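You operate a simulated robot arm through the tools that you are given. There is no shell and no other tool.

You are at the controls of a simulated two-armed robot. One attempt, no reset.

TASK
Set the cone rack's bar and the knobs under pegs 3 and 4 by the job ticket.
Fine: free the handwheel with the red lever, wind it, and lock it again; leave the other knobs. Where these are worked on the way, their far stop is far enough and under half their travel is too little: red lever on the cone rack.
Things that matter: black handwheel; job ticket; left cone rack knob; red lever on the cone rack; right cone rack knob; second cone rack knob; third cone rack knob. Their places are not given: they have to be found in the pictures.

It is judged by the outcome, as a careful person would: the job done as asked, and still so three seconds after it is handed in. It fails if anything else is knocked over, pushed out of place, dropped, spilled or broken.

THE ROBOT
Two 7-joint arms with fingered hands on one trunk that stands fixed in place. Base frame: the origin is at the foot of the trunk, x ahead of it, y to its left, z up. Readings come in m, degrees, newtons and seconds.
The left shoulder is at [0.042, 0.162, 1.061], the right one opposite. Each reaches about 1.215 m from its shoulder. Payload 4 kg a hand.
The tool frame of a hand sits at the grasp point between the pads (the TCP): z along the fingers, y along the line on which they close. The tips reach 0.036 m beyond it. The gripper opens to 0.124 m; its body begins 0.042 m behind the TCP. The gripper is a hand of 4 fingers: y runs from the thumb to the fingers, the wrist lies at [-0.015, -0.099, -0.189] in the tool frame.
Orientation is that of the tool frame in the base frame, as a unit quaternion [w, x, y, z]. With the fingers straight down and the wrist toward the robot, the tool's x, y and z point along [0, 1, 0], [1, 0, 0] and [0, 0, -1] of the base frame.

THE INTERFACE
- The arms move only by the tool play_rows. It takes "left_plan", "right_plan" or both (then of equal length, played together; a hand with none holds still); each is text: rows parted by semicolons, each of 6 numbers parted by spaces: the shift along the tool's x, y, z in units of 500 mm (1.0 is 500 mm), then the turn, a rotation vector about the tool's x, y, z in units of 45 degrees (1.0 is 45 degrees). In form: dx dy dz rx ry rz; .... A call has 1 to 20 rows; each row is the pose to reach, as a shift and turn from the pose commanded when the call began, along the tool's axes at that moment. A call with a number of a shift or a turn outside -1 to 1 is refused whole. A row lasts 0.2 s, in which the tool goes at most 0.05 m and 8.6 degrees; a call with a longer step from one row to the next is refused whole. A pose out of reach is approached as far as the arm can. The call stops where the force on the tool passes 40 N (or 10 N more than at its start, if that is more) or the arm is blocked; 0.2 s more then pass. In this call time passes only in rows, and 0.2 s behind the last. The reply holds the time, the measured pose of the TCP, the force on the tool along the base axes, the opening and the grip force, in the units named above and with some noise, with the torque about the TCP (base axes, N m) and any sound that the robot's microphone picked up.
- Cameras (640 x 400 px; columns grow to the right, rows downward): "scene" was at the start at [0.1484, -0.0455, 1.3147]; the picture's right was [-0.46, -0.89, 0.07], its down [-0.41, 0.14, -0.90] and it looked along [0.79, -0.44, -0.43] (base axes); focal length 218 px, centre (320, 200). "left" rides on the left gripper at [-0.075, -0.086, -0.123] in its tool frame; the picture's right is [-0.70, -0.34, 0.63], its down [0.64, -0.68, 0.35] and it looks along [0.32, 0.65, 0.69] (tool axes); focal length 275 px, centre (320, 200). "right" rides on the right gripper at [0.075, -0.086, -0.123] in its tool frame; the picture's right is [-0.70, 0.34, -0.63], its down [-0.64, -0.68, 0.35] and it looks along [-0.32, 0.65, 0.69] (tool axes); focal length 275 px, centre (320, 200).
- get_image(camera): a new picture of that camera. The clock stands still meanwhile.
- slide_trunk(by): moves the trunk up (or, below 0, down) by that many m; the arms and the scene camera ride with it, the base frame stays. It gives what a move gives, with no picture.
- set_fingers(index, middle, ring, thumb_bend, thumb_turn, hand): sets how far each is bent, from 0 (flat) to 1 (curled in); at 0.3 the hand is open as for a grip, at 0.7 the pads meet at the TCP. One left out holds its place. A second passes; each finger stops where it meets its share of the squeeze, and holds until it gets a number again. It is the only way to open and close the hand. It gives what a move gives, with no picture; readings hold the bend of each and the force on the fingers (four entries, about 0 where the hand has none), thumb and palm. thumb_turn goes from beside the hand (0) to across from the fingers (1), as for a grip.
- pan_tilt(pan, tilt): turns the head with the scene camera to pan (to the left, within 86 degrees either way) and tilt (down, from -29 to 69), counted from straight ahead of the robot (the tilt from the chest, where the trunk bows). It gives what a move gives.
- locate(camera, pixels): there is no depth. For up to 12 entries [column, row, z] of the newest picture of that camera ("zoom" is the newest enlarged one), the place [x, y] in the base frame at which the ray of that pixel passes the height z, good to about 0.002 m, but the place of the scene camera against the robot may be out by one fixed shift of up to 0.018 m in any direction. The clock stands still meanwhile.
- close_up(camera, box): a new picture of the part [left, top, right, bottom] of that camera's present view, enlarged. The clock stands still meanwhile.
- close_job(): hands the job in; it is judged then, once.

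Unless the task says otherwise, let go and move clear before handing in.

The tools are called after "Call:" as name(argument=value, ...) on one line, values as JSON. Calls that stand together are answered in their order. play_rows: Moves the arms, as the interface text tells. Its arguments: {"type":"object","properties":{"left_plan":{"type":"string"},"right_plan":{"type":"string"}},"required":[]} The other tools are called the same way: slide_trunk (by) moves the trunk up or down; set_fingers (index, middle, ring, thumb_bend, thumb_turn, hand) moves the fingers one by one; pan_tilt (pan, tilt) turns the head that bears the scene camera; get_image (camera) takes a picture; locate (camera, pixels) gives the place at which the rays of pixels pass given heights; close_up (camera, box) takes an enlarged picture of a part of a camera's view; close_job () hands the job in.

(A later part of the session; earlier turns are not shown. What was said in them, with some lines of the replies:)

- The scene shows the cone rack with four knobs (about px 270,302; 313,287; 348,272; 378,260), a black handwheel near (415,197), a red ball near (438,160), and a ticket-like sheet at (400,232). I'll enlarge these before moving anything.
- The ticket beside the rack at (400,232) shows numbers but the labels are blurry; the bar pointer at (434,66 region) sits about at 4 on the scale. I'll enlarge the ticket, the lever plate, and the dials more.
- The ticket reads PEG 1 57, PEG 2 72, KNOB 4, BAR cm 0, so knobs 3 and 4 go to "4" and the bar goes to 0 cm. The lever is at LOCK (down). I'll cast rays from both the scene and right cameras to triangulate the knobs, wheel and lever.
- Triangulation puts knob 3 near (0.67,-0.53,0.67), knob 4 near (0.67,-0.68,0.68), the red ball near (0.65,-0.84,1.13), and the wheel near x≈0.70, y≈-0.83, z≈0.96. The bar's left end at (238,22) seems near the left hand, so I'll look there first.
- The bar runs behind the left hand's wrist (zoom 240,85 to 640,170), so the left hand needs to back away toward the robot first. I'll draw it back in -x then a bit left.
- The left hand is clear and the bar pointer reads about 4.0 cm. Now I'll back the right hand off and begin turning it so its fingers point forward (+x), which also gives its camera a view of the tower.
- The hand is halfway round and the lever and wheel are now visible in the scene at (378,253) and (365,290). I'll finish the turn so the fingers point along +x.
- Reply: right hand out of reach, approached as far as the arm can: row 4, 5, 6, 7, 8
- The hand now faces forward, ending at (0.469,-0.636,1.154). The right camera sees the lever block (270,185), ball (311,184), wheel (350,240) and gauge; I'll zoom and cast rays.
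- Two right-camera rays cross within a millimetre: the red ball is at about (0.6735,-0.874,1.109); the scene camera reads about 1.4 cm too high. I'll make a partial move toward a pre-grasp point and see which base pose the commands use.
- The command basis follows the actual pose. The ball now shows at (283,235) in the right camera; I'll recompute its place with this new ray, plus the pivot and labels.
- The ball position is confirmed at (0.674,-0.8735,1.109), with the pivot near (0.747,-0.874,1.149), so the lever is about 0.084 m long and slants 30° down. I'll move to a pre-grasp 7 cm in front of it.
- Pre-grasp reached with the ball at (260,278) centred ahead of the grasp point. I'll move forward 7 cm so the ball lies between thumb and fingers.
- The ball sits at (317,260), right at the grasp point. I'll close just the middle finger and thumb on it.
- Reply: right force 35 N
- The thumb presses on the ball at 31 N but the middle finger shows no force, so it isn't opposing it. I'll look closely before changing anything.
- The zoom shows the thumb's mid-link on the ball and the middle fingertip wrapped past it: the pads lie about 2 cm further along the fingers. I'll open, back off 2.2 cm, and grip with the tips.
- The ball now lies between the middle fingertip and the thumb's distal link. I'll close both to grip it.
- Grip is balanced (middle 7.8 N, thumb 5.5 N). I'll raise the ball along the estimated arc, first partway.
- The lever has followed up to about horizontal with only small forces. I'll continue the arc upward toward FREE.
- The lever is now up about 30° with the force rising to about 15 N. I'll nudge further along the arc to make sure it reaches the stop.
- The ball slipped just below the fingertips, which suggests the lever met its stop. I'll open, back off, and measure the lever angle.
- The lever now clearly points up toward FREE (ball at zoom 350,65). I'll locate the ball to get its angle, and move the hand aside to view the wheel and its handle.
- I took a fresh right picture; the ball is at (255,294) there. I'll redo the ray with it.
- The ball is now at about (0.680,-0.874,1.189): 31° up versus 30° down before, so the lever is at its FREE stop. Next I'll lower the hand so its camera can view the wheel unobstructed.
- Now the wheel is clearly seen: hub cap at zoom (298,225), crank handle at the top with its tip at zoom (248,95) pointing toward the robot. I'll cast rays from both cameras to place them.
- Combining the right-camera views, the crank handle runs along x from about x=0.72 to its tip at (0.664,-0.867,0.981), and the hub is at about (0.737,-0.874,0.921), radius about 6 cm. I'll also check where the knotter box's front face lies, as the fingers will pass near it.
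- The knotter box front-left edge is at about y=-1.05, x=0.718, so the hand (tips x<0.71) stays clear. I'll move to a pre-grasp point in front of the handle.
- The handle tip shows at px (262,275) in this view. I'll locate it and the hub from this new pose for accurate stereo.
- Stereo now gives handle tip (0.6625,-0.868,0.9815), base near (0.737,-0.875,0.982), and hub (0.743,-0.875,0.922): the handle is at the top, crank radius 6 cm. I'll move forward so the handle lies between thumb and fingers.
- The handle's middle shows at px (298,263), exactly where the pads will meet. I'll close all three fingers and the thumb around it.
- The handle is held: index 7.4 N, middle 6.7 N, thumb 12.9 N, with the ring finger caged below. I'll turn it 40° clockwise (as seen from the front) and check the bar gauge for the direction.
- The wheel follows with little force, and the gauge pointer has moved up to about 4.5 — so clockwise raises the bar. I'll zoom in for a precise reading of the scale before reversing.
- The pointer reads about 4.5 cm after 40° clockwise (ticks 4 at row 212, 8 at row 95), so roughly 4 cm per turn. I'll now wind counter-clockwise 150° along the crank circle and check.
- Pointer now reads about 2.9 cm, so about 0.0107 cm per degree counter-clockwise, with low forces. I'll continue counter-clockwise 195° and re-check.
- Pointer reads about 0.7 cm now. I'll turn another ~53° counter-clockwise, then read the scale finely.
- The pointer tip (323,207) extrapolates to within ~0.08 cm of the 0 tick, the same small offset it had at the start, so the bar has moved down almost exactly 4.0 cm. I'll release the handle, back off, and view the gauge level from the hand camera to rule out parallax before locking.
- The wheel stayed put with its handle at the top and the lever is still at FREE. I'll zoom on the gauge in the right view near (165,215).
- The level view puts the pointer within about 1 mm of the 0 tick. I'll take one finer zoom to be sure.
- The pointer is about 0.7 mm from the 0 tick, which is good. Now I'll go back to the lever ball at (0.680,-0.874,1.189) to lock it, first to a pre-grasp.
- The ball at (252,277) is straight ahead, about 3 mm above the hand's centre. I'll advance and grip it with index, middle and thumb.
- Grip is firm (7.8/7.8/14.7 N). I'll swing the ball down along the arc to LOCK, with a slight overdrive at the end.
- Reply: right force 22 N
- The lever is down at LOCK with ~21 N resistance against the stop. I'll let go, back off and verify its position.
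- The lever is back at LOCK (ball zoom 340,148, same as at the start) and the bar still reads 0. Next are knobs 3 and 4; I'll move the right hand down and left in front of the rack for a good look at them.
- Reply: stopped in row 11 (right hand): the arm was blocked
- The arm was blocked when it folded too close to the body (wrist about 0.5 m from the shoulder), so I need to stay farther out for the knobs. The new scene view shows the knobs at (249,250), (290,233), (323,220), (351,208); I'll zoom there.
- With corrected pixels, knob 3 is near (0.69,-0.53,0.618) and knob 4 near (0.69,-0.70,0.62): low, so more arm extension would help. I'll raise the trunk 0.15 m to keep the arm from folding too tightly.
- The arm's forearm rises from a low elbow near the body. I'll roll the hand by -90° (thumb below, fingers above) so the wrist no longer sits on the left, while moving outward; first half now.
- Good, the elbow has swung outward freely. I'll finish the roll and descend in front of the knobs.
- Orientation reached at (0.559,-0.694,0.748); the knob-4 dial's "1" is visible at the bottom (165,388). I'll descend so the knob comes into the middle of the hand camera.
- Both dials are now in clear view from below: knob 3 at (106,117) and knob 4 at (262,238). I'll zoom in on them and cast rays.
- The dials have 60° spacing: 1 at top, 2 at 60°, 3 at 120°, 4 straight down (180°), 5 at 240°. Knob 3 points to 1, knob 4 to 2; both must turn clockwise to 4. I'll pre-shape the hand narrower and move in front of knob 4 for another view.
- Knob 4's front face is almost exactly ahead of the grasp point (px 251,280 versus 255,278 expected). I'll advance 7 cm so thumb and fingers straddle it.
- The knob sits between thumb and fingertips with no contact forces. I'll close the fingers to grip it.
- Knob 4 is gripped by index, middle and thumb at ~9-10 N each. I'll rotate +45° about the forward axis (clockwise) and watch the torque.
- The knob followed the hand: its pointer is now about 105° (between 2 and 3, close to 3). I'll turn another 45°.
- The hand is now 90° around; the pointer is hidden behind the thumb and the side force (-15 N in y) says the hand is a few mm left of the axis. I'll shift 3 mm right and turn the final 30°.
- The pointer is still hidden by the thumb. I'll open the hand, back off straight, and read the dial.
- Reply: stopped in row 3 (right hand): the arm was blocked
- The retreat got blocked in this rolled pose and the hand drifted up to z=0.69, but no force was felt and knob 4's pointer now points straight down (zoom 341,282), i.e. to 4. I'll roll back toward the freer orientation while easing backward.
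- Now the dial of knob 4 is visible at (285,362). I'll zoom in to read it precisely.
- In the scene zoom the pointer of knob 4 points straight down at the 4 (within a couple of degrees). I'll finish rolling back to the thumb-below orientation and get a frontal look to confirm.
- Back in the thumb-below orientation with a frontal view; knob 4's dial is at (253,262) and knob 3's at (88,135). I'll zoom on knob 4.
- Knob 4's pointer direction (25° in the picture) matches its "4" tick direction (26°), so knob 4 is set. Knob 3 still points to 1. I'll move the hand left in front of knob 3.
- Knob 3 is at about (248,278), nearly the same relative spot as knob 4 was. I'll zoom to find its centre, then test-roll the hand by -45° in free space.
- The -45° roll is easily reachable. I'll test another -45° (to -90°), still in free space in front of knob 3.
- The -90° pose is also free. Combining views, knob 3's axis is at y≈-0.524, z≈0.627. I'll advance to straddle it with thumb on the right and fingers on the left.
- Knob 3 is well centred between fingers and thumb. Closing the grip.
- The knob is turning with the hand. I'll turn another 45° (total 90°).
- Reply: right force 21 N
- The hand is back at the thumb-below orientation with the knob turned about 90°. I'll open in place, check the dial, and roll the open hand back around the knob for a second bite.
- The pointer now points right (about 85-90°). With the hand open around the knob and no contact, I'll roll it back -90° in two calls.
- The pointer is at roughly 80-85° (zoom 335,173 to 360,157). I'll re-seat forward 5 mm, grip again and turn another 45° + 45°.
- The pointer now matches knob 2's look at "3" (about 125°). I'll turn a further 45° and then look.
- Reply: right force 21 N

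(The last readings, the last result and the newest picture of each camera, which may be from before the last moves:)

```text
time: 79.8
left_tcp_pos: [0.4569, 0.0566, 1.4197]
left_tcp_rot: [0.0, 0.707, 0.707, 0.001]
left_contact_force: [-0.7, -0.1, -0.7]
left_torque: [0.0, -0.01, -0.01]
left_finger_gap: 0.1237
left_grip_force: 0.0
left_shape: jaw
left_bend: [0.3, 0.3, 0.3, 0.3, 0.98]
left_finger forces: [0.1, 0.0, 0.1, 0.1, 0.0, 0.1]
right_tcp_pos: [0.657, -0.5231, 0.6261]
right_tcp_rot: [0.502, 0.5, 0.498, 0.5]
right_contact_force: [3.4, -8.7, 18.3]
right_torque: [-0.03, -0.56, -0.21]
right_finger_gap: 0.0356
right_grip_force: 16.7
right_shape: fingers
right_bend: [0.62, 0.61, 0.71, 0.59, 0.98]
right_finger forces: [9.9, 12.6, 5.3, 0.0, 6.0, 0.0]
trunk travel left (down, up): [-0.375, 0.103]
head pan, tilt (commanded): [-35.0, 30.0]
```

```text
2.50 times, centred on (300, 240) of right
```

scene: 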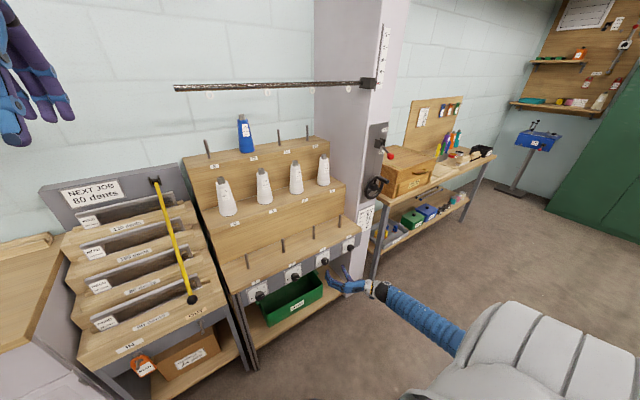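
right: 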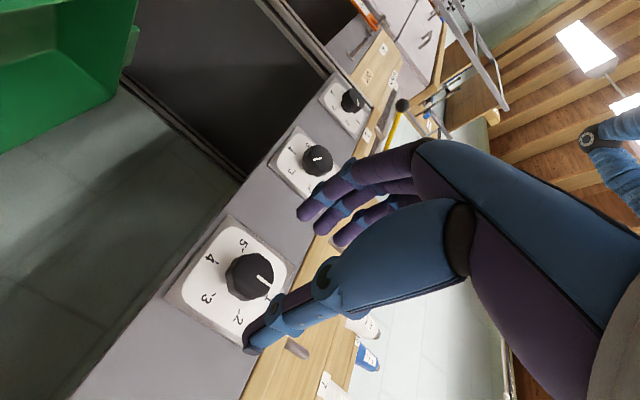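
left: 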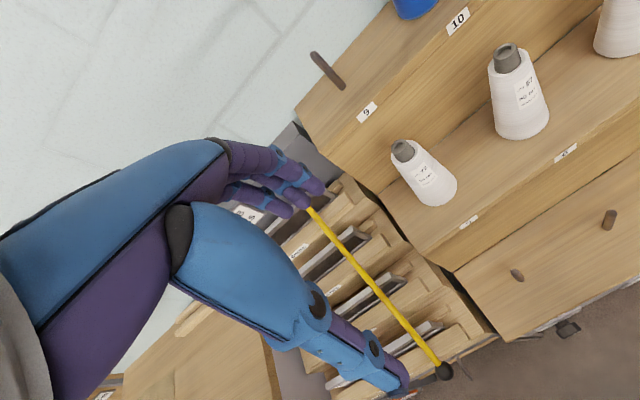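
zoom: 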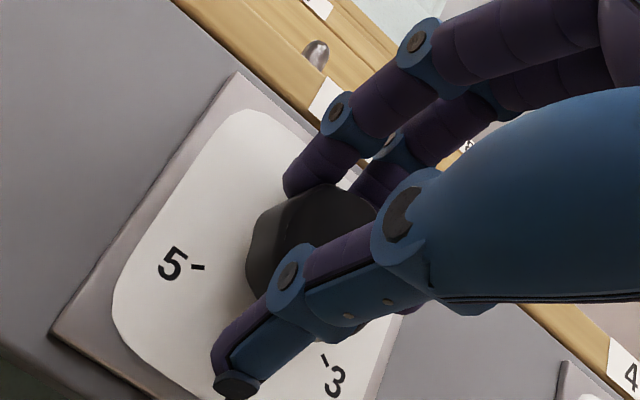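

The pointer is hidden by the thumb; I estimate about 170°. I'll turn 8° more, then open and back off to read it.

Call:
play_rows(right_plan="0 0 0 0 0 0.09; 0 0 0 0 0 0.18")

Call:
set_fingers(hand="right", index=0.46, middle=0.46, ring=0.46, thumb_bend=0.41)

Call:
play_rows(right_plan="0 0 -0.05 0 0 0; 0 0 -0.1 0 0 0; 0 0 -0.15 0 0 0")

Call:
get_image(camera="right")

Call:
close_up(camera="right", box=[180, 200, 340, 360])

Call:
close_up(camera="scene", box=[300, 245, 350, 285])

```text
time: 80.5
left_tcp_pos: [0.4567, 0.0561, 1.4205]
left_tcp_rot: [0.0, 0.707, 0.707, 0.001]
left_contact_force: [0.3, 1.0, -0.6]
left_torque: [-0.02, 0.01, 0.02]
left_finger_gap: 0.1238
left_grip_force: 0.0
left_shape: jaw
left_bend: [0.3, 0.3, 0.3, 0.3, 0.98]
left_finger forces: [0.1, 0.0, 0.0, 0.0, 0.0, 0.1]
right_tcp_pos: [0.6559, -0.5226, 0.6274]
right_tcp_rot: [0.465, 0.533, 0.464, 0.534]
right_contact_force: [3.7, -14.1, 18.1]
right_torque: [-0.03, -0.55, -0.38]
right_finger_gap: 0.0351
right_grip_force: 17.6
right_shape: fingers
right_bend: [0.62, 0.61, 0.71, 0.6, 0.98]
right_finger forces: [9.5, 13.0, 7.6, 0.0, 5.5, 0.1]
trunk travel left (down, up): [-0.375, 0.103]
head pan, tilt (commanded): [-35.0, 30.0]
```

```text
time: 81.5
left_tcp_pos: [0.4565, 0.0561, 1.4201]
left_tcp_rot: [0.0, 0.707, 0.707, 0.0]
left_contact_force: [0.8, 0.3, 0.1]
left_torque: [0.03, 0.02, 0.04]
left_finger_gap: 0.1237
left_grip_force: 0.1
left_shape: jaw
left_bend: [0.3, 0.3, 0.3, 0.3, 0.98]
left_finger forces: [0.0, 0.0, 0.0, 0.1, 0.0, 0.0]
right_tcp_pos: [0.6567, -0.5219, 0.6248]
right_tcp_rot: [0.464, 0.533, 0.464, 0.534]
right_contact_force: [0.0, 0.0, 0.8]
right_torque: [0.02, 0.02, -0.01]
right_finger_gap: 0.0821
right_grip_force: 0.1
right_shape: fingers
right_bend: [0.46, 0.46, 0.46, 0.41, 0.98]
right_finger forces: [0.1, 0.0, 0.1, 0.0, 0.0, 0.1]
trunk travel left (down, up): [-0.375, 0.103]
head pan, tilt (commanded): [-35.0, 30.0]
```

```text
time: 82.2
left_tcp_pos: [0.4571, 0.0586, 1.42]
left_tcp_rot: [0.0, 0.706, 0.708, 0.001]
left_contact_force: [0.2, -0.6, 0.6]
left_torque: [0.0, -0.03, -0.02]
left_finger_gap: 0.1238
left_grip_force: 0.0
left_shape: jaw
left_bend: [0.3, 0.3, 0.3, 0.3, 0.98]
left_finger forces: [0.0, 0.0, 0.0, 0.0, 0.0, 0.1]
right_tcp_pos: [0.5818, -0.5214, 0.6248]
right_tcp_rot: [0.464, 0.532, 0.464, 0.535]
right_contact_force: [-0.3, 0.2, -0.5]
right_torque: [0.0, -0.01, 0.0]
right_finger_gap: 0.082
right_grip_force: 0.0
right_shape: fingers
right_bend: [0.46, 0.46, 0.46, 0.41, 0.98]
right_finger forces: [0.0, 0.0, 0.0, 0.1, 0.0, 0.0]
trunk travel left (down, up): [-0.375, 0.103]
head pan, tilt (commanded): [-35.0, 30.0]
```

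```text
taken
```

right: 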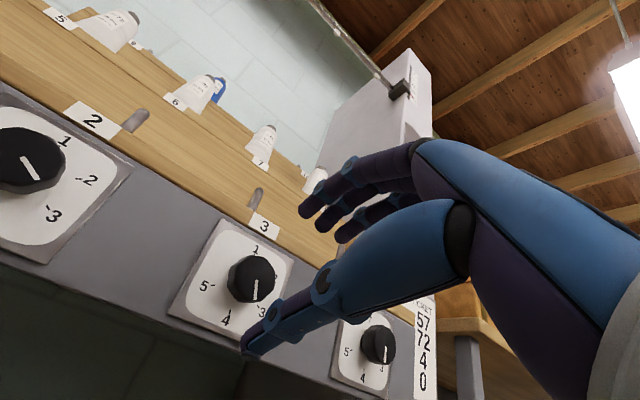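

```text
2.50 times, centred on (260, 280) of right
```

zoom: 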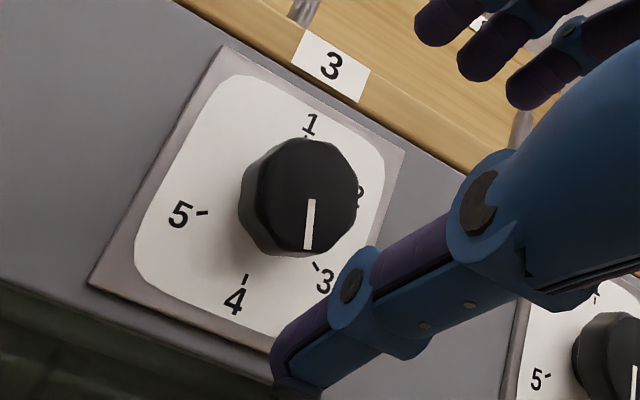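

```text
10.00 times, centred on (325, 265) of scene
```

zoom: 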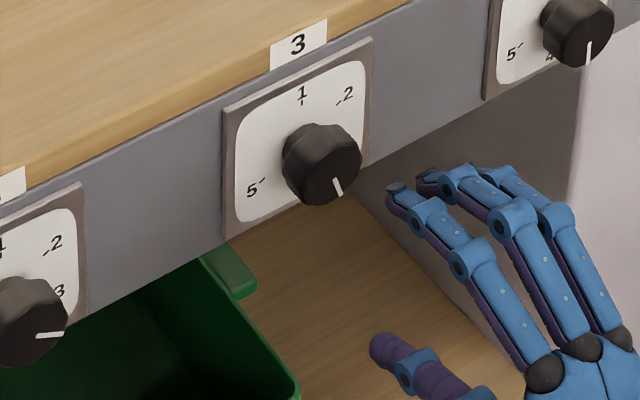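

Knob 3's pointer reads about 160° — between tick 3 and tick 4, some 20° short of 4 (the grip slipped because the hand was a few mm left of the axis). I'll roll back 45°, re-centre 4 mm to the right and re-approach for a final short turn.

Call:
play_rows(right_plan="0 0 0 0 0 -0.1667; 0 0 0 0 0 -0.3333; 0 0 0 0 0 -0.5; 0 0 0 0 0 -0.6667; 0 0 0 0 0 -0.8333; 0 0 0 0 0 -1.0")

Call:
get_image(camera="right")

Call:
close_up(camera="right", box=[180, 200, 340, 360])

```text
time: 83.7
left_tcp_pos: [0.4568, 0.0569, 1.4211]
left_tcp_rot: [0.0, 0.707, 0.707, 0.001]
left_contact_force: [-0.2, 0.1, -0.2]
left_torque: [0.0, 0.0, -0.01]
left_finger_gap: 0.124
left_grip_force: 0.2
left_shape: jaw
left_bend: [0.3, 0.3, 0.3, 0.3, 0.98]
left_finger forces: [0.1, 0.0, 0.0, 0.1, 0.0, 0.0]
right_tcp_pos: [0.5821, -0.5219, 0.6255]
right_tcp_rot: [0.634, 0.315, 0.632, 0.316]
right_contact_force: [0.2, -0.4, -0.6]
right_torque: [0.01, 0.0, 0.02]
right_finger_gap: 0.082
right_grip_force: 0.2
right_shape: fingers
right_bend: [0.46, 0.46, 0.46, 0.41, 0.98]
right_finger forces: [0.0, 0.1, 0.0, 0.0, 0.1, 0.2]
trunk travel left (down, up): [-0.375, 0.103]
head pan, tilt (commanded): [-35.0, 30.0]
```

```text
taken
```

right: 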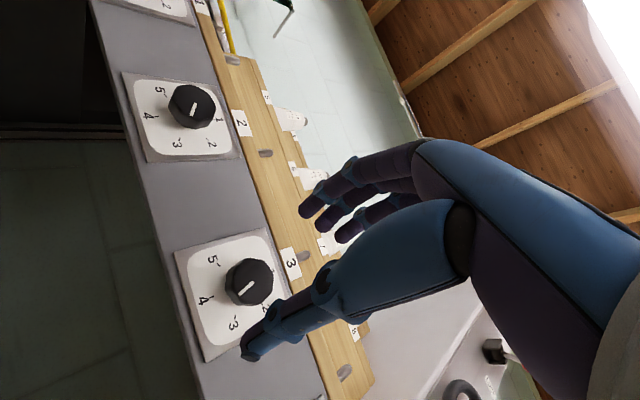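

```text
2.50 times, centred on (260, 280) of right
```

zoom: 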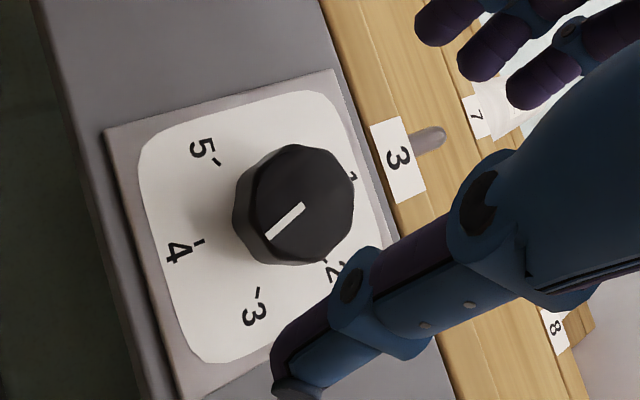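

From this view the pointer is about 21° short of tick 4 (pointer 42°, tick 4 at 23°, tick 3 at 78° in the picture). I'll approach re-centred, grip, and turn about 22°.

Call:
play_rows(right_plan="-0.0048 -0.0036 0.05 0 0 0; -0.0048 -0.0036 0.1 0 0 0; -0.0048 -0.0036 0.152 0 0 0")

Call:
set_fingers(hand="right", index=0.72, middle=0.72, ring=0.72, thumb_bend=0.62)

Call:
close_up(camera="scene", box=[300, 245, 350, 285])

Call:
close_up(camera="right", box=[220, 160, 380, 320])

```text
time: 84.5
left_tcp_pos: [0.4585, 0.0564, 1.4181]
left_tcp_rot: [-0.001, 0.707, 0.707, 0.0]
left_contact_force: [0.5, -0.3, -1.3]
left_torque: [0.0, 0.02, 0.0]
left_finger_gap: 0.1234
left_grip_force: 0.0
left_shape: jaw
left_bend: [0.3, 0.3, 0.3, 0.3, 0.98]
left_finger forces: [0.0, 0.0, 0.0, 0.0, 0.0, 0.0]
right_tcp_pos: [0.6584, -0.5246, 0.6243]
right_tcp_rot: [0.633, 0.316, 0.633, 0.315]
right_contact_force: [-0.1, -0.1, 0.6]
right_torque: [-0.02, -0.01, -0.01]
right_finger_gap: 0.0822
right_grip_force: 0.0
right_shape: fingers
right_bend: [0.46, 0.46, 0.46, 0.41, 0.98]
right_finger forces: [0.0, 0.1, 0.0, 0.0, 0.0, 0.1]
trunk travel left (down, up): [-0.375, 0.103]
head pan, tilt (commanded): [-35.0, 30.0]
```

```text
time: 85.5
left_tcp_pos: [0.4565, 0.0579, 1.4198]
left_tcp_rot: [0.0, 0.707, 0.708, 0.0]
left_contact_force: [-0.5, 0.0, 0.8]
left_torque: [0.0, 0.0, -0.01]
left_finger_gap: 0.1233
left_grip_force: 0.1
left_shape: jaw
left_bend: [0.3, 0.3, 0.3, 0.3, 0.98]
left_finger forces: [0.0, 0.0, 0.1, 0.0, 0.0, 0.0]
right_tcp_pos: [0.6604, -0.524, 0.6255]
right_tcp_rot: [0.634, 0.314, 0.632, 0.315]
right_contact_force: [0.1, 6.6, 11.8]
right_torque: [0.01, -0.41, 0.26]
right_finger_gap: 0.0366
right_grip_force: 14.7
right_shape: fingers
right_bend: [0.61, 0.6, 0.71, 0.59, 0.97]
right_finger forces: [8.7, 10.2, 2.2, 0.1, 8.8, 0.1]
trunk travel left (down, up): [-0.375, 0.103]
head pan, tilt (commanded): [-35.0, 30.0]
```

```text
10.00 times, centred on (325, 265) of scene
```

zoom: 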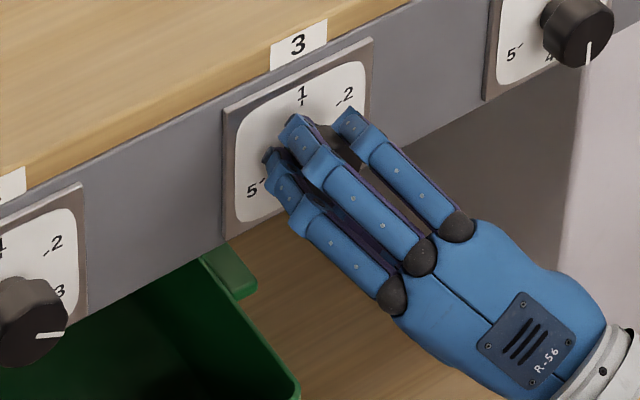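

```text
2.50 times, centred on (300, 240) of right
```

zoom: 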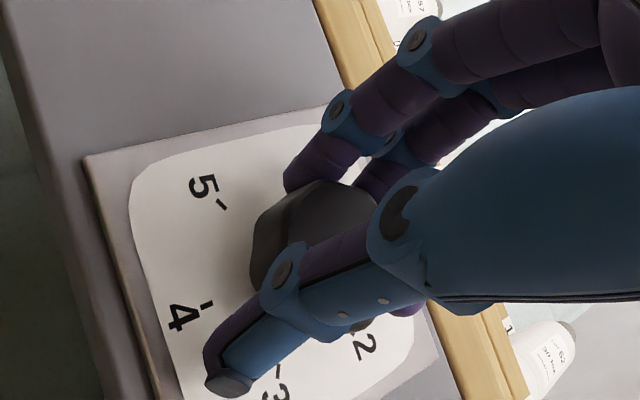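

Gripped evenly. Turning about 22° clockwise, then releasing and backing off to read it.

Call:
play_rows(right_plan="0 0 0 0 0 0.163; 0 0 0 0 0 0.327; 0 0 0 0 0 0.49")

Call:
set_fingers(hand="right", index=0.46, middle=0.46, ring=0.46, thumb_bend=0.41)

Call:
play_rows(right_plan="0 0 -0.05 0 0 0; 0 0 -0.1 0 0 0; 0 0 -0.15 0 0 0")

Call:
get_image(camera="right")

Call:
close_up(camera="right", box=[180, 200, 340, 360])

Call:
close_up(camera="scene", box=[300, 245, 350, 285])

```text
time: 86.2
left_tcp_pos: [0.4563, 0.0569, 1.4199]
left_tcp_rot: [0.001, 0.707, 0.708, -0.001]
left_contact_force: [0.0, 0.0, 0.7]
left_torque: [0.0, 0.01, 0.03]
left_finger_gap: 0.1237
left_grip_force: 0.1
left_shape: jaw
left_bend: [0.3, 0.3, 0.3, 0.3, 0.98]
left_finger forces: [0.0, 0.0, 0.1, 0.0, 0.1, 0.0]
right_tcp_pos: [0.659, -0.5239, 0.6265]
right_tcp_rot: [0.561, 0.43, 0.56, 0.431]
right_contact_force: [6.4, 7.3, 11.7]
right_torque: [-0.03, -0.41, 0.2]
right_finger_gap: 0.0366
right_grip_force: 13.7
right_shape: fingers
right_bend: [0.61, 0.6, 0.72, 0.6, 0.96]
right_finger forces: [9.5, 9.6, 1.1, 0.1, 6.8, 0.0]
trunk travel left (down, up): [-0.375, 0.103]
head pan, tilt (commanded): [-35.0, 30.0]
```

```text
time: 87.2
left_tcp_pos: [0.4594, 0.0561, 1.4188]
left_tcp_rot: [0.0, 0.706, 0.708, 0.0]
left_contact_force: [-1.0, 1.3, -0.4]
left_torque: [0.0, -0.01, -0.01]
left_finger_gap: 0.1237
left_grip_force: 0.0
left_shape: jaw
left_bend: [0.3, 0.3, 0.3, 0.3, 0.98]
left_finger forces: [0.0, 0.0, 0.1, 0.0, 0.0, 0.0]
right_tcp_pos: [0.6583, -0.5254, 0.6256]
right_tcp_rot: [0.562, 0.431, 0.56, 0.43]
right_contact_force: [1.0, -0.1, -0.6]
right_torque: [-0.03, 0.02, 0.02]
right_finger_gap: 0.082
right_grip_force: 0.0
right_shape: fingers
right_bend: [0.46, 0.46, 0.46, 0.41, 0.97]
right_finger forces: [0.0, 0.0, 0.0, 0.0, 0.0, 0.1]
trunk travel left (down, up): [-0.375, 0.103]
head pan, tilt (commanded): [-35.0, 30.0]
```

```text
time: 88.0
left_tcp_pos: [0.4572, 0.0579, 1.4207]
left_tcp_rot: [0.0, 0.707, 0.707, 0.001]
left_contact_force: [-0.4, 0.1, 0.9]
left_torque: [-0.05, -0.04, -0.02]
left_finger_gap: 0.1239
left_grip_force: 0.1
left_shape: jaw
left_bend: [0.3, 0.3, 0.3, 0.3, 0.98]
left_finger forces: [0.1, 0.1, 0.0, 0.0, 0.1, 0.0]
right_tcp_pos: [0.5848, -0.523, 0.6264]
right_tcp_rot: [0.561, 0.43, 0.561, 0.432]
right_contact_force: [0.7, -0.4, -0.2]
right_torque: [-0.01, -0.03, 0.01]
right_finger_gap: 0.0821
right_grip_force: 0.1
right_shape: fingers
right_bend: [0.46, 0.46, 0.46, 0.41, 0.97]
right_finger forces: [0.0, 0.1, 0.0, 0.1, 0.1, 0.0]
trunk travel left (down, up): [-0.375, 0.103]
head pan, tilt (commanded): [-35.0, 30.0]
```

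```text
taken
```

right: 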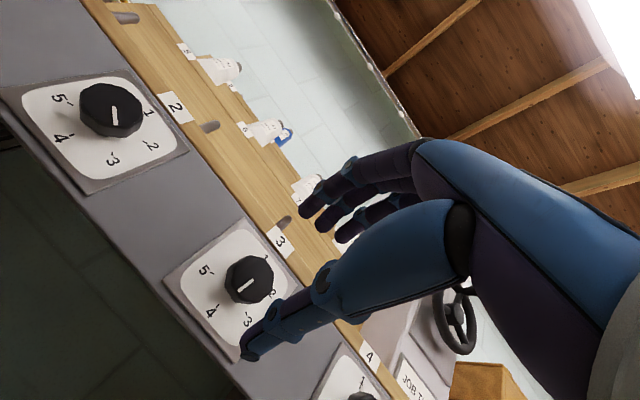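

```text
2.50 times, centred on (260, 280) of right
```

zoom: 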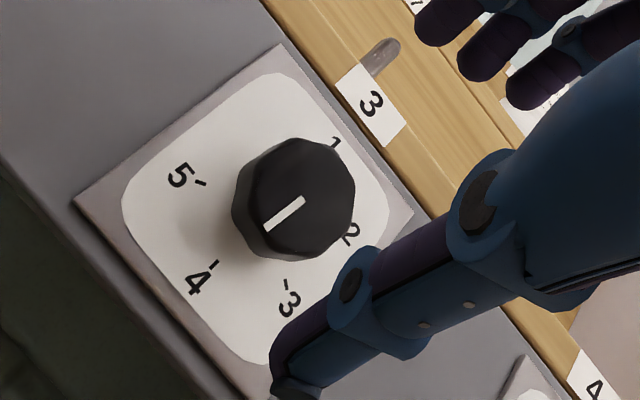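

```text
10.00 times, centred on (325, 265) of scene
```

zoom: 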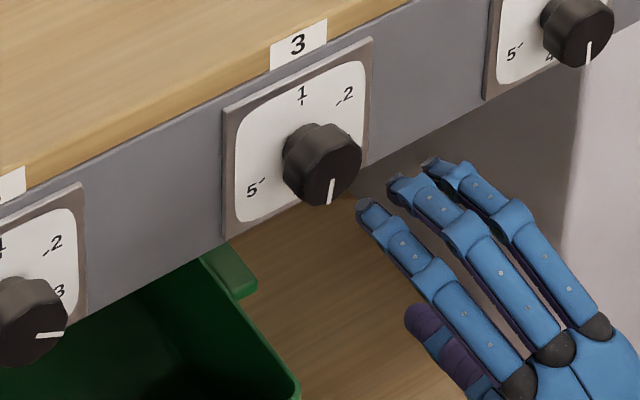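

Knob 3's pointer now lies at about 4 — perhaps 4° past it. I'll take a tighter zoom to judge the alignment exactly, and also re-check knobs 1, 2 and 4.

Call:
close_up(camera="right", box=[205, 220, 305, 320])

Call:
close_up(camera="scene", box=[305, 250, 345, 280])

Call:
close_up(camera="scene", box=[235, 230, 365, 310])

```text
4.00 times, centred on (255, 270) of right
```

zoom: 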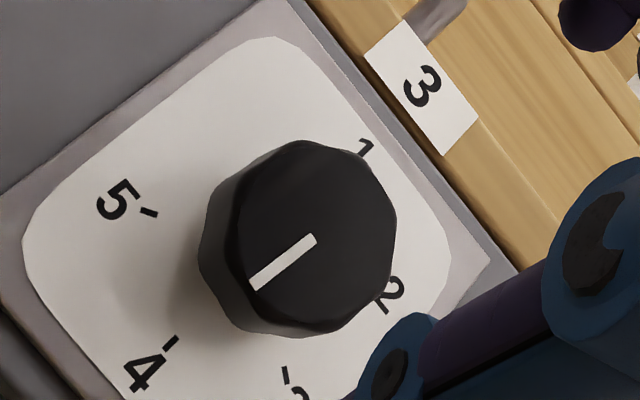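

```text
13.33 times, centred on (325, 265) of scene
```

zoom: 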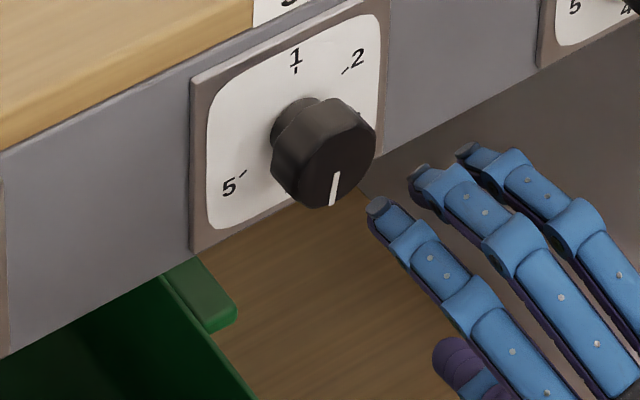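

```text
4.92 times, centred on (300, 270) of scene
```

zoom: 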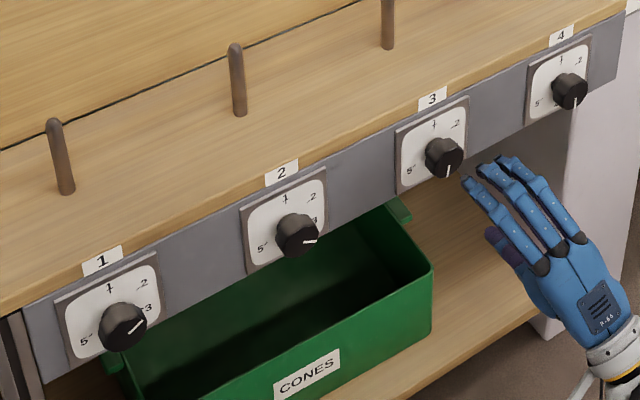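

Working the geometry through exactly, knob 3's pointer is about 8° past 4 (and knob 4 about 5° short). I'll trim knob 3: re-approach with the same roll, grip, turn back about 8.5°, release and re-read.

Call:
play_rows(right_plan="0 0 0.05 0 0 0; 0 0 0.1 0 0 0; 0 0 0.15 0 0 0")

Call:
set_fingers(hand="right", index=0.72, middle=0.72, ring=0.72, thumb_bend=0.62)

Call:
play_rows(right_plan="0 0 0 0 0 -0.095; 0 0 0 0 0 -0.19")

Call:
set_fingers(hand="right", index=0.46, middle=0.46, ring=0.46, thumb_bend=0.41)

Call:
play_rows(right_plan="0 0 -0.05 0 0 0; 0 0 -0.1 0 0 0; 0 0 -0.15 0 0 0")

Call:
get_image(camera="right")

Call:
close_up(camera="right", box=[205, 220, 305, 320])

Call:
close_up(camera="scene", box=[305, 250, 345, 280])

```text
time: 88.8
left_tcp_pos: [0.4577, 0.0558, 1.4182]
left_tcp_rot: [-0.001, 0.707, 0.708, 0.0]
left_contact_force: [0.5, 0.1, -1.4]
left_torque: [0.01, 0.02, -0.03]
left_finger_gap: 0.1238
left_grip_force: 0.0
left_shape: jaw
left_bend: [0.3, 0.3, 0.3, 0.3, 0.98]
left_finger forces: [0.0, 0.0, 0.0, 0.1, 0.0, 0.1]
right_tcp_pos: [0.6595, -0.5247, 0.6262]
right_tcp_rot: [0.561, 0.431, 0.56, 0.431]
right_contact_force: [-0.3, -0.5, -0.1]
right_torque: [0.02, -0.02, 0.02]
right_finger_gap: 0.082
right_grip_force: 0.1
right_shape: fingers
right_bend: [0.46, 0.46, 0.46, 0.41, 0.97]
right_finger forces: [0.0, 0.1, 0.1, 0.1, 0.0, 0.1]
trunk travel left (down, up): [-0.375, 0.103]
head pan, tilt (commanded): [-35.0, 30.0]
```

```text
time: 89.8
left_tcp_pos: [0.4571, 0.0557, 1.4196]
left_tcp_rot: [0.0, 0.707, 0.707, -0.001]
left_contact_force: [0.2, 0.0, -0.2]
left_torque: [0.0, 0.0, 0.0]
left_finger_gap: 0.1237
left_grip_force: 0.0
left_shape: jaw
left_bend: [0.3, 0.3, 0.3, 0.3, 0.98]
left_finger forces: [0.0, 0.0, 0.1, 0.0, 0.1, 0.1]
right_tcp_pos: [0.659, -0.5249, 0.6288]
right_tcp_rot: [0.562, 0.43, 0.56, 0.431]
right_contact_force: [-1.7, 0.2, 10.7]
right_torque: [0.01, -0.4, 0.07]
right_finger_gap: 0.038
right_grip_force: 14.3
right_shape: fingers
right_bend: [0.61, 0.62, 0.72, 0.58, 0.97]
right_finger forces: [8.5, 10.2, 0.1, 0.0, 10.2, 0.0]
trunk travel left (down, up): [-0.375, 0.103]
head pan, tilt (commanded): [-35.0, 30.0]
```

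```text
time: 90.5
left_tcp_pos: [0.4568, 0.0561, 1.4194]
left_tcp_rot: [0.0, 0.706, 0.708, 0.0]
left_contact_force: [-0.2, -0.6, -0.3]
left_torque: [-0.01, -0.01, 0.01]
left_finger_gap: 0.1236
left_grip_force: 0.0
left_shape: jaw
left_bend: [0.3, 0.3, 0.3, 0.3, 0.98]
left_finger forces: [0.0, 0.0, 0.1, 0.1, 0.1, 0.1]
right_tcp_pos: [0.6575, -0.5251, 0.627]
right_tcp_rot: [0.593, 0.387, 0.59, 0.388]
right_contact_force: [-0.1, 1.0, 12.6]
right_torque: [0.0, -0.5, 0.07]
right_finger_gap: 0.038
right_grip_force: 14.2
right_shape: fingers
right_bend: [0.61, 0.61, 0.72, 0.59, 0.97]
right_finger forces: [8.6, 11.2, 0.4, 0.0, 8.7, 0.2]
trunk travel left (down, up): [-0.375, 0.103]
head pan, tilt (commanded): [-35.0, 30.0]
```

```text
time: 91.5
left_tcp_pos: [0.457, 0.0566, 1.4194]
left_tcp_rot: [0.0, 0.707, 0.707, 0.0]
left_contact_force: [-0.3, -0.1, -0.8]
left_torque: [-0.01, -0.01, 0.02]
left_finger_gap: 0.1236
left_grip_force: 0.1
left_shape: jaw
left_bend: [0.3, 0.3, 0.3, 0.3, 0.98]
left_finger forces: [0.0, 0.0, 0.1, 0.0, 0.0, 0.0]
right_tcp_pos: [0.6587, -0.5257, 0.6261]
right_tcp_rot: [0.592, 0.387, 0.591, 0.388]
right_contact_force: [-0.1, 0.0, 0.3]
right_torque: [0.01, 0.01, 0.02]
right_finger_gap: 0.0821
right_grip_force: 0.1
right_shape: fingers
right_bend: [0.46, 0.46, 0.46, 0.41, 0.97]
right_finger forces: [0.0, 0.0, 0.0, 0.0, 0.1, 0.1]
trunk travel left (down, up): [-0.375, 0.103]
head pan, tilt (commanded): [-35.0, 30.0]
```

```text
time: 92.2
left_tcp_pos: [0.4572, 0.0576, 1.4196]
left_tcp_rot: [0.0, 0.706, 0.708, 0.0]
left_contact_force: [-0.1, 0.1, -0.6]
left_torque: [-0.01, -0.02, 0.01]
left_finger_gap: 0.1237
left_grip_force: 0.0
left_shape: jaw
left_bend: [0.3, 0.3, 0.3, 0.3, 0.98]
left_finger forces: [0.1, 0.0, 0.0, 0.0, 0.0, 0.1]
right_tcp_pos: [0.585, -0.5259, 0.6261]
right_tcp_rot: [0.592, 0.387, 0.591, 0.388]
right_contact_force: [0.1, 0.0, 0.2]
right_torque: [-0.01, 0.07, 0.01]
right_finger_gap: 0.0821
right_grip_force: 0.1
right_shape: fingers
right_bend: [0.46, 0.46, 0.46, 0.41, 0.97]
right_finger forces: [0.0, 0.0, 0.0, 0.0, 0.0, 0.1]
trunk travel left (down, up): [-0.375, 0.103]
head pan, tilt (commanded): [-35.0, 30.0]
```

```text
taken
```

right: 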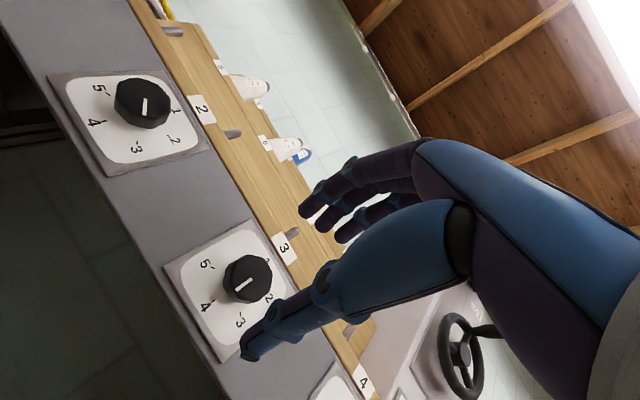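

```text
4.00 times, centred on (255, 270) of right
```

zoom: 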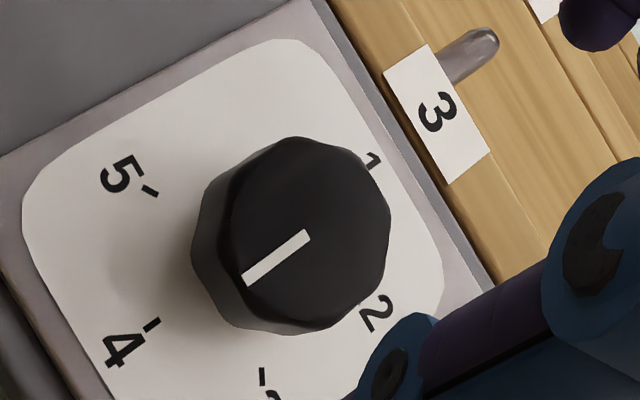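

```text
13.33 times, centred on (325, 265) of scene
```

zoom: 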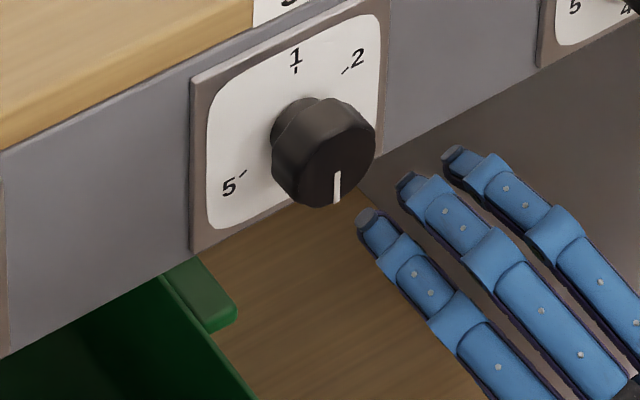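

Knob 3 now computes to about 182°, i.e. right on 4. I'll move over to knob 4 to measure it again from a clean viewpoint.

Call:
play_rows(right_plan="-0.0775 -0.0335 0 0 0 0.047; -0.155 -0.067 0 0 0 0.094; -0.2325 -0.1005 0 0 0 0.141; -0.310 -0.134 0 0 0 0.189")

Call:
get_image(camera="right")

Call:
close_up(camera="right", box=[205, 220, 305, 320])

Call:
close_up(camera="right", box=[30, 60, 170, 180])

```text
time: 93.2
left_tcp_pos: [0.458, 0.0561, 1.4188]
left_tcp_rot: [0.0, 0.707, 0.707, 0.0]
left_contact_force: [0.1, 0.6, -0.8]
left_torque: [-0.01, -0.03, 0.01]
left_finger_gap: 0.1236
left_grip_force: 0.0
left_shape: jaw
left_bend: [0.3, 0.3, 0.3, 0.3, 0.98]
left_finger forces: [0.0, 0.0, 0.0, 0.1, 0.0, 0.1]
right_tcp_pos: [0.5866, -0.6922, 0.6248]
right_tcp_rot: [0.561, 0.429, 0.561, 0.431]
right_contact_force: [-0.4, 0.3, 0.0]
right_torque: [0.04, -0.02, 0.01]
right_finger_gap: 0.0818
right_grip_force: 0.1
right_shape: fingers
right_bend: [0.46, 0.46, 0.46, 0.41, 0.97]
right_finger forces: [0.1, 0.1, 0.0, 0.0, 0.0, 0.0]
trunk travel left (down, up): [-0.375, 0.103]
head pan, tilt (commanded): [-35.0, 30.0]
```

```text
taken
```

right: 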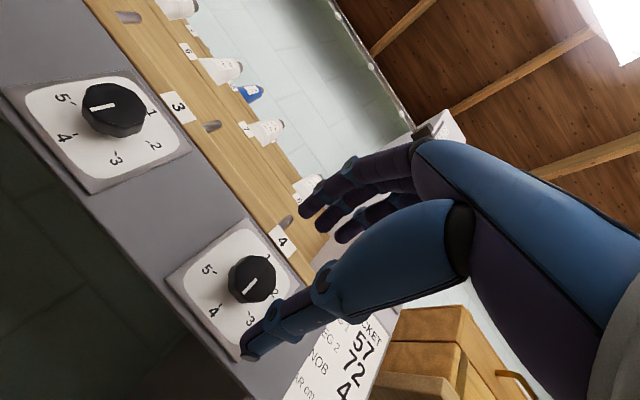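

```text
4.00 times, centred on (255, 270) of right
```

zoom: 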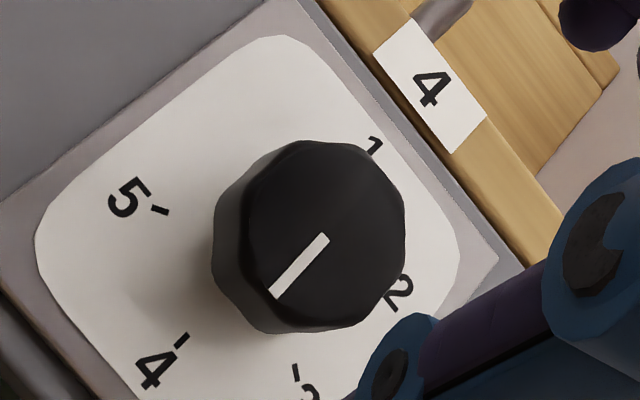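

```text
3.33 times, centred on (100, 120) of right
```

zoom: 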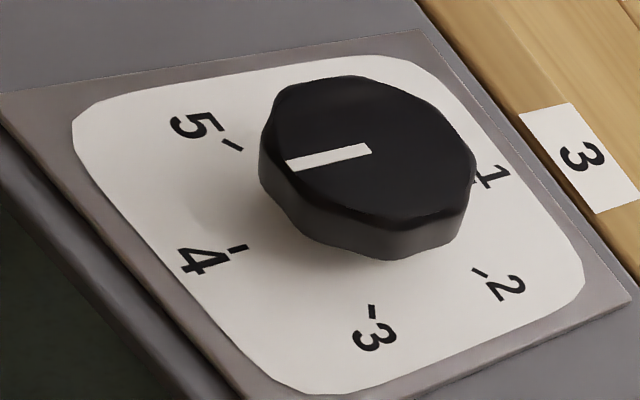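

Exact projection gives knob 4 at about 178° and knob 3 at about 182°, both on 4. I'll now move the hand clear and check the whole scene.

Call:
play_rows(right_plan="0 0 -0.05 0 0 0; -0.02 0.07 -0.06 0 0 0; -0.04 0.15 -0.06 0 0 0; -0.062 0.23 -0.06 0 0 0; -0.084 0.31 -0.06 0 0 0; -0.105 0.39 -0.06 0 0 0; -0.129 0.47 -0.06 0 0 0")

Call:
get_image(camera="scene")

Call:
close_up(camera="scene", box=[225, 220, 375, 315])

Call:
close_up(camera="scene", box=[340, 60, 420, 210])

Call:
close_up(camera="scene", box=[365, 70, 390, 100])

```text
time: 94.8
left_tcp_pos: [0.4577, 0.0561, 1.4189]
left_tcp_rot: [0.0, 0.707, 0.707, -0.001]
left_contact_force: [0.4, 0.0, -0.8]
left_torque: [0.05, 0.03, -0.05]
left_finger_gap: 0.1237
left_grip_force: 0.1
left_shape: jaw
left_bend: [0.3, 0.3, 0.3, 0.3, 0.98]
left_finger forces: [0.0, 0.0, 0.0, 0.0, 0.0, 0.0]
right_tcp_pos: [0.5542, -0.6949, 0.8717]
right_tcp_rot: [0.561, 0.43, 0.561, 0.431]
right_contact_force: [-0.9, 0.4, 0.1]
right_torque: [0.01, -0.01, 0.03]
right_finger_gap: 0.082
right_grip_force: 0.0
right_shape: fingers
right_bend: [0.46, 0.46, 0.46, 0.41, 0.97]
right_finger forces: [0.0, 0.0, 0.0, 0.0, 0.1, 0.1]
trunk travel left (down, up): [-0.375, 0.103]
head pan, tilt (commanded): [-35.0, 30.0]
```

```text
taken
```

scene: 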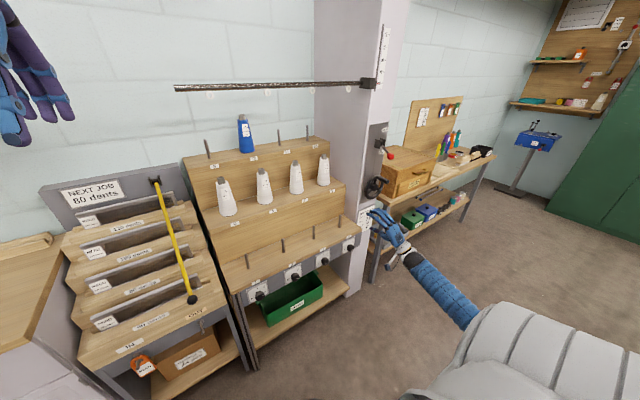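

```text
4.21 times, centred on (300, 268) of scene
```

zoom: 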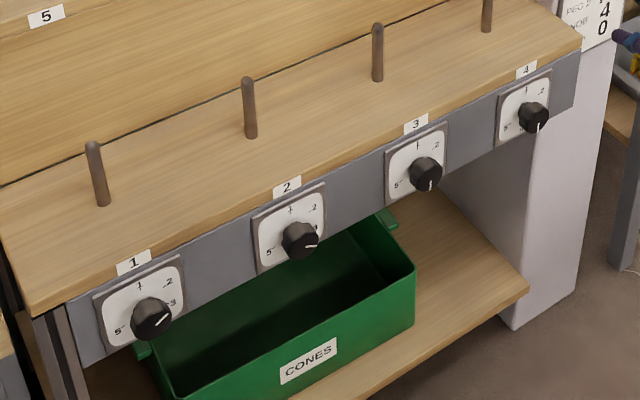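

```text
2.67 times, centred on (380, 135) of scene
```

zoom: 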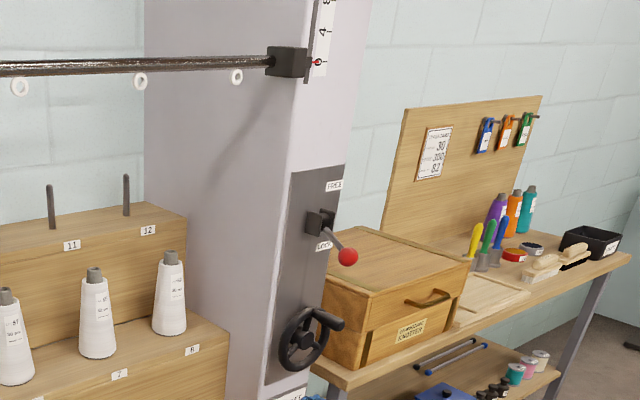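

```text
13.33 times, centred on (378, 85) of scene
```

zoom: 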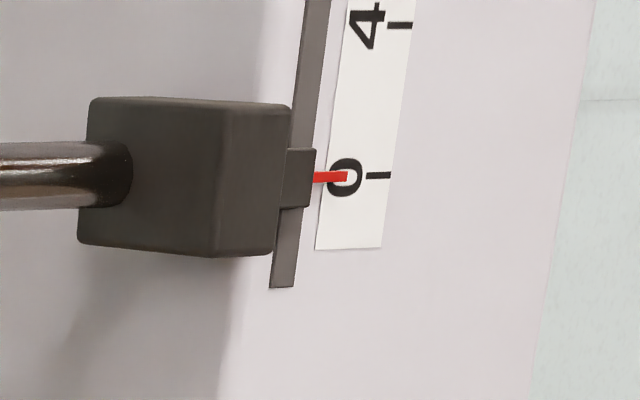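

From this higher viewpoint the bar pointer (zoom row 177) lines up with the 0 tick (row 176). The lever is at LOCK and knobs 3 and 4 both point down to 4. Knobs 1 and 2 are unchanged, and both hands are clear. I'm handing the job in.

Call:
close_job()

```text
The job is handed in.
```

I set the bar and both knobs to the job ticket and handed the job in. No result of the judging came back.

- **Ticket:** it reads KNOB 4 and BAR 0 cm. It also lists cones for pegs 1 and 2, which were not part of this job.
- **Bar:** I freed the handwheel with the red lever, wound the bar down from 4 cm to 0, then put the lever back to its LOCK stop. The last reading had the pointer level with the 0 mark.
- **Knobs 3 and 4:** both point to 4. I estimate knob 3 at about 2° past the mark and knob 4 at about 2° short of it.
- **Knobs 1 and 2:** I did not touch them, and they still point where they did at the start.

In the last pictures the cones, box, bin and other items were in place. Both hands had let go and were clear.
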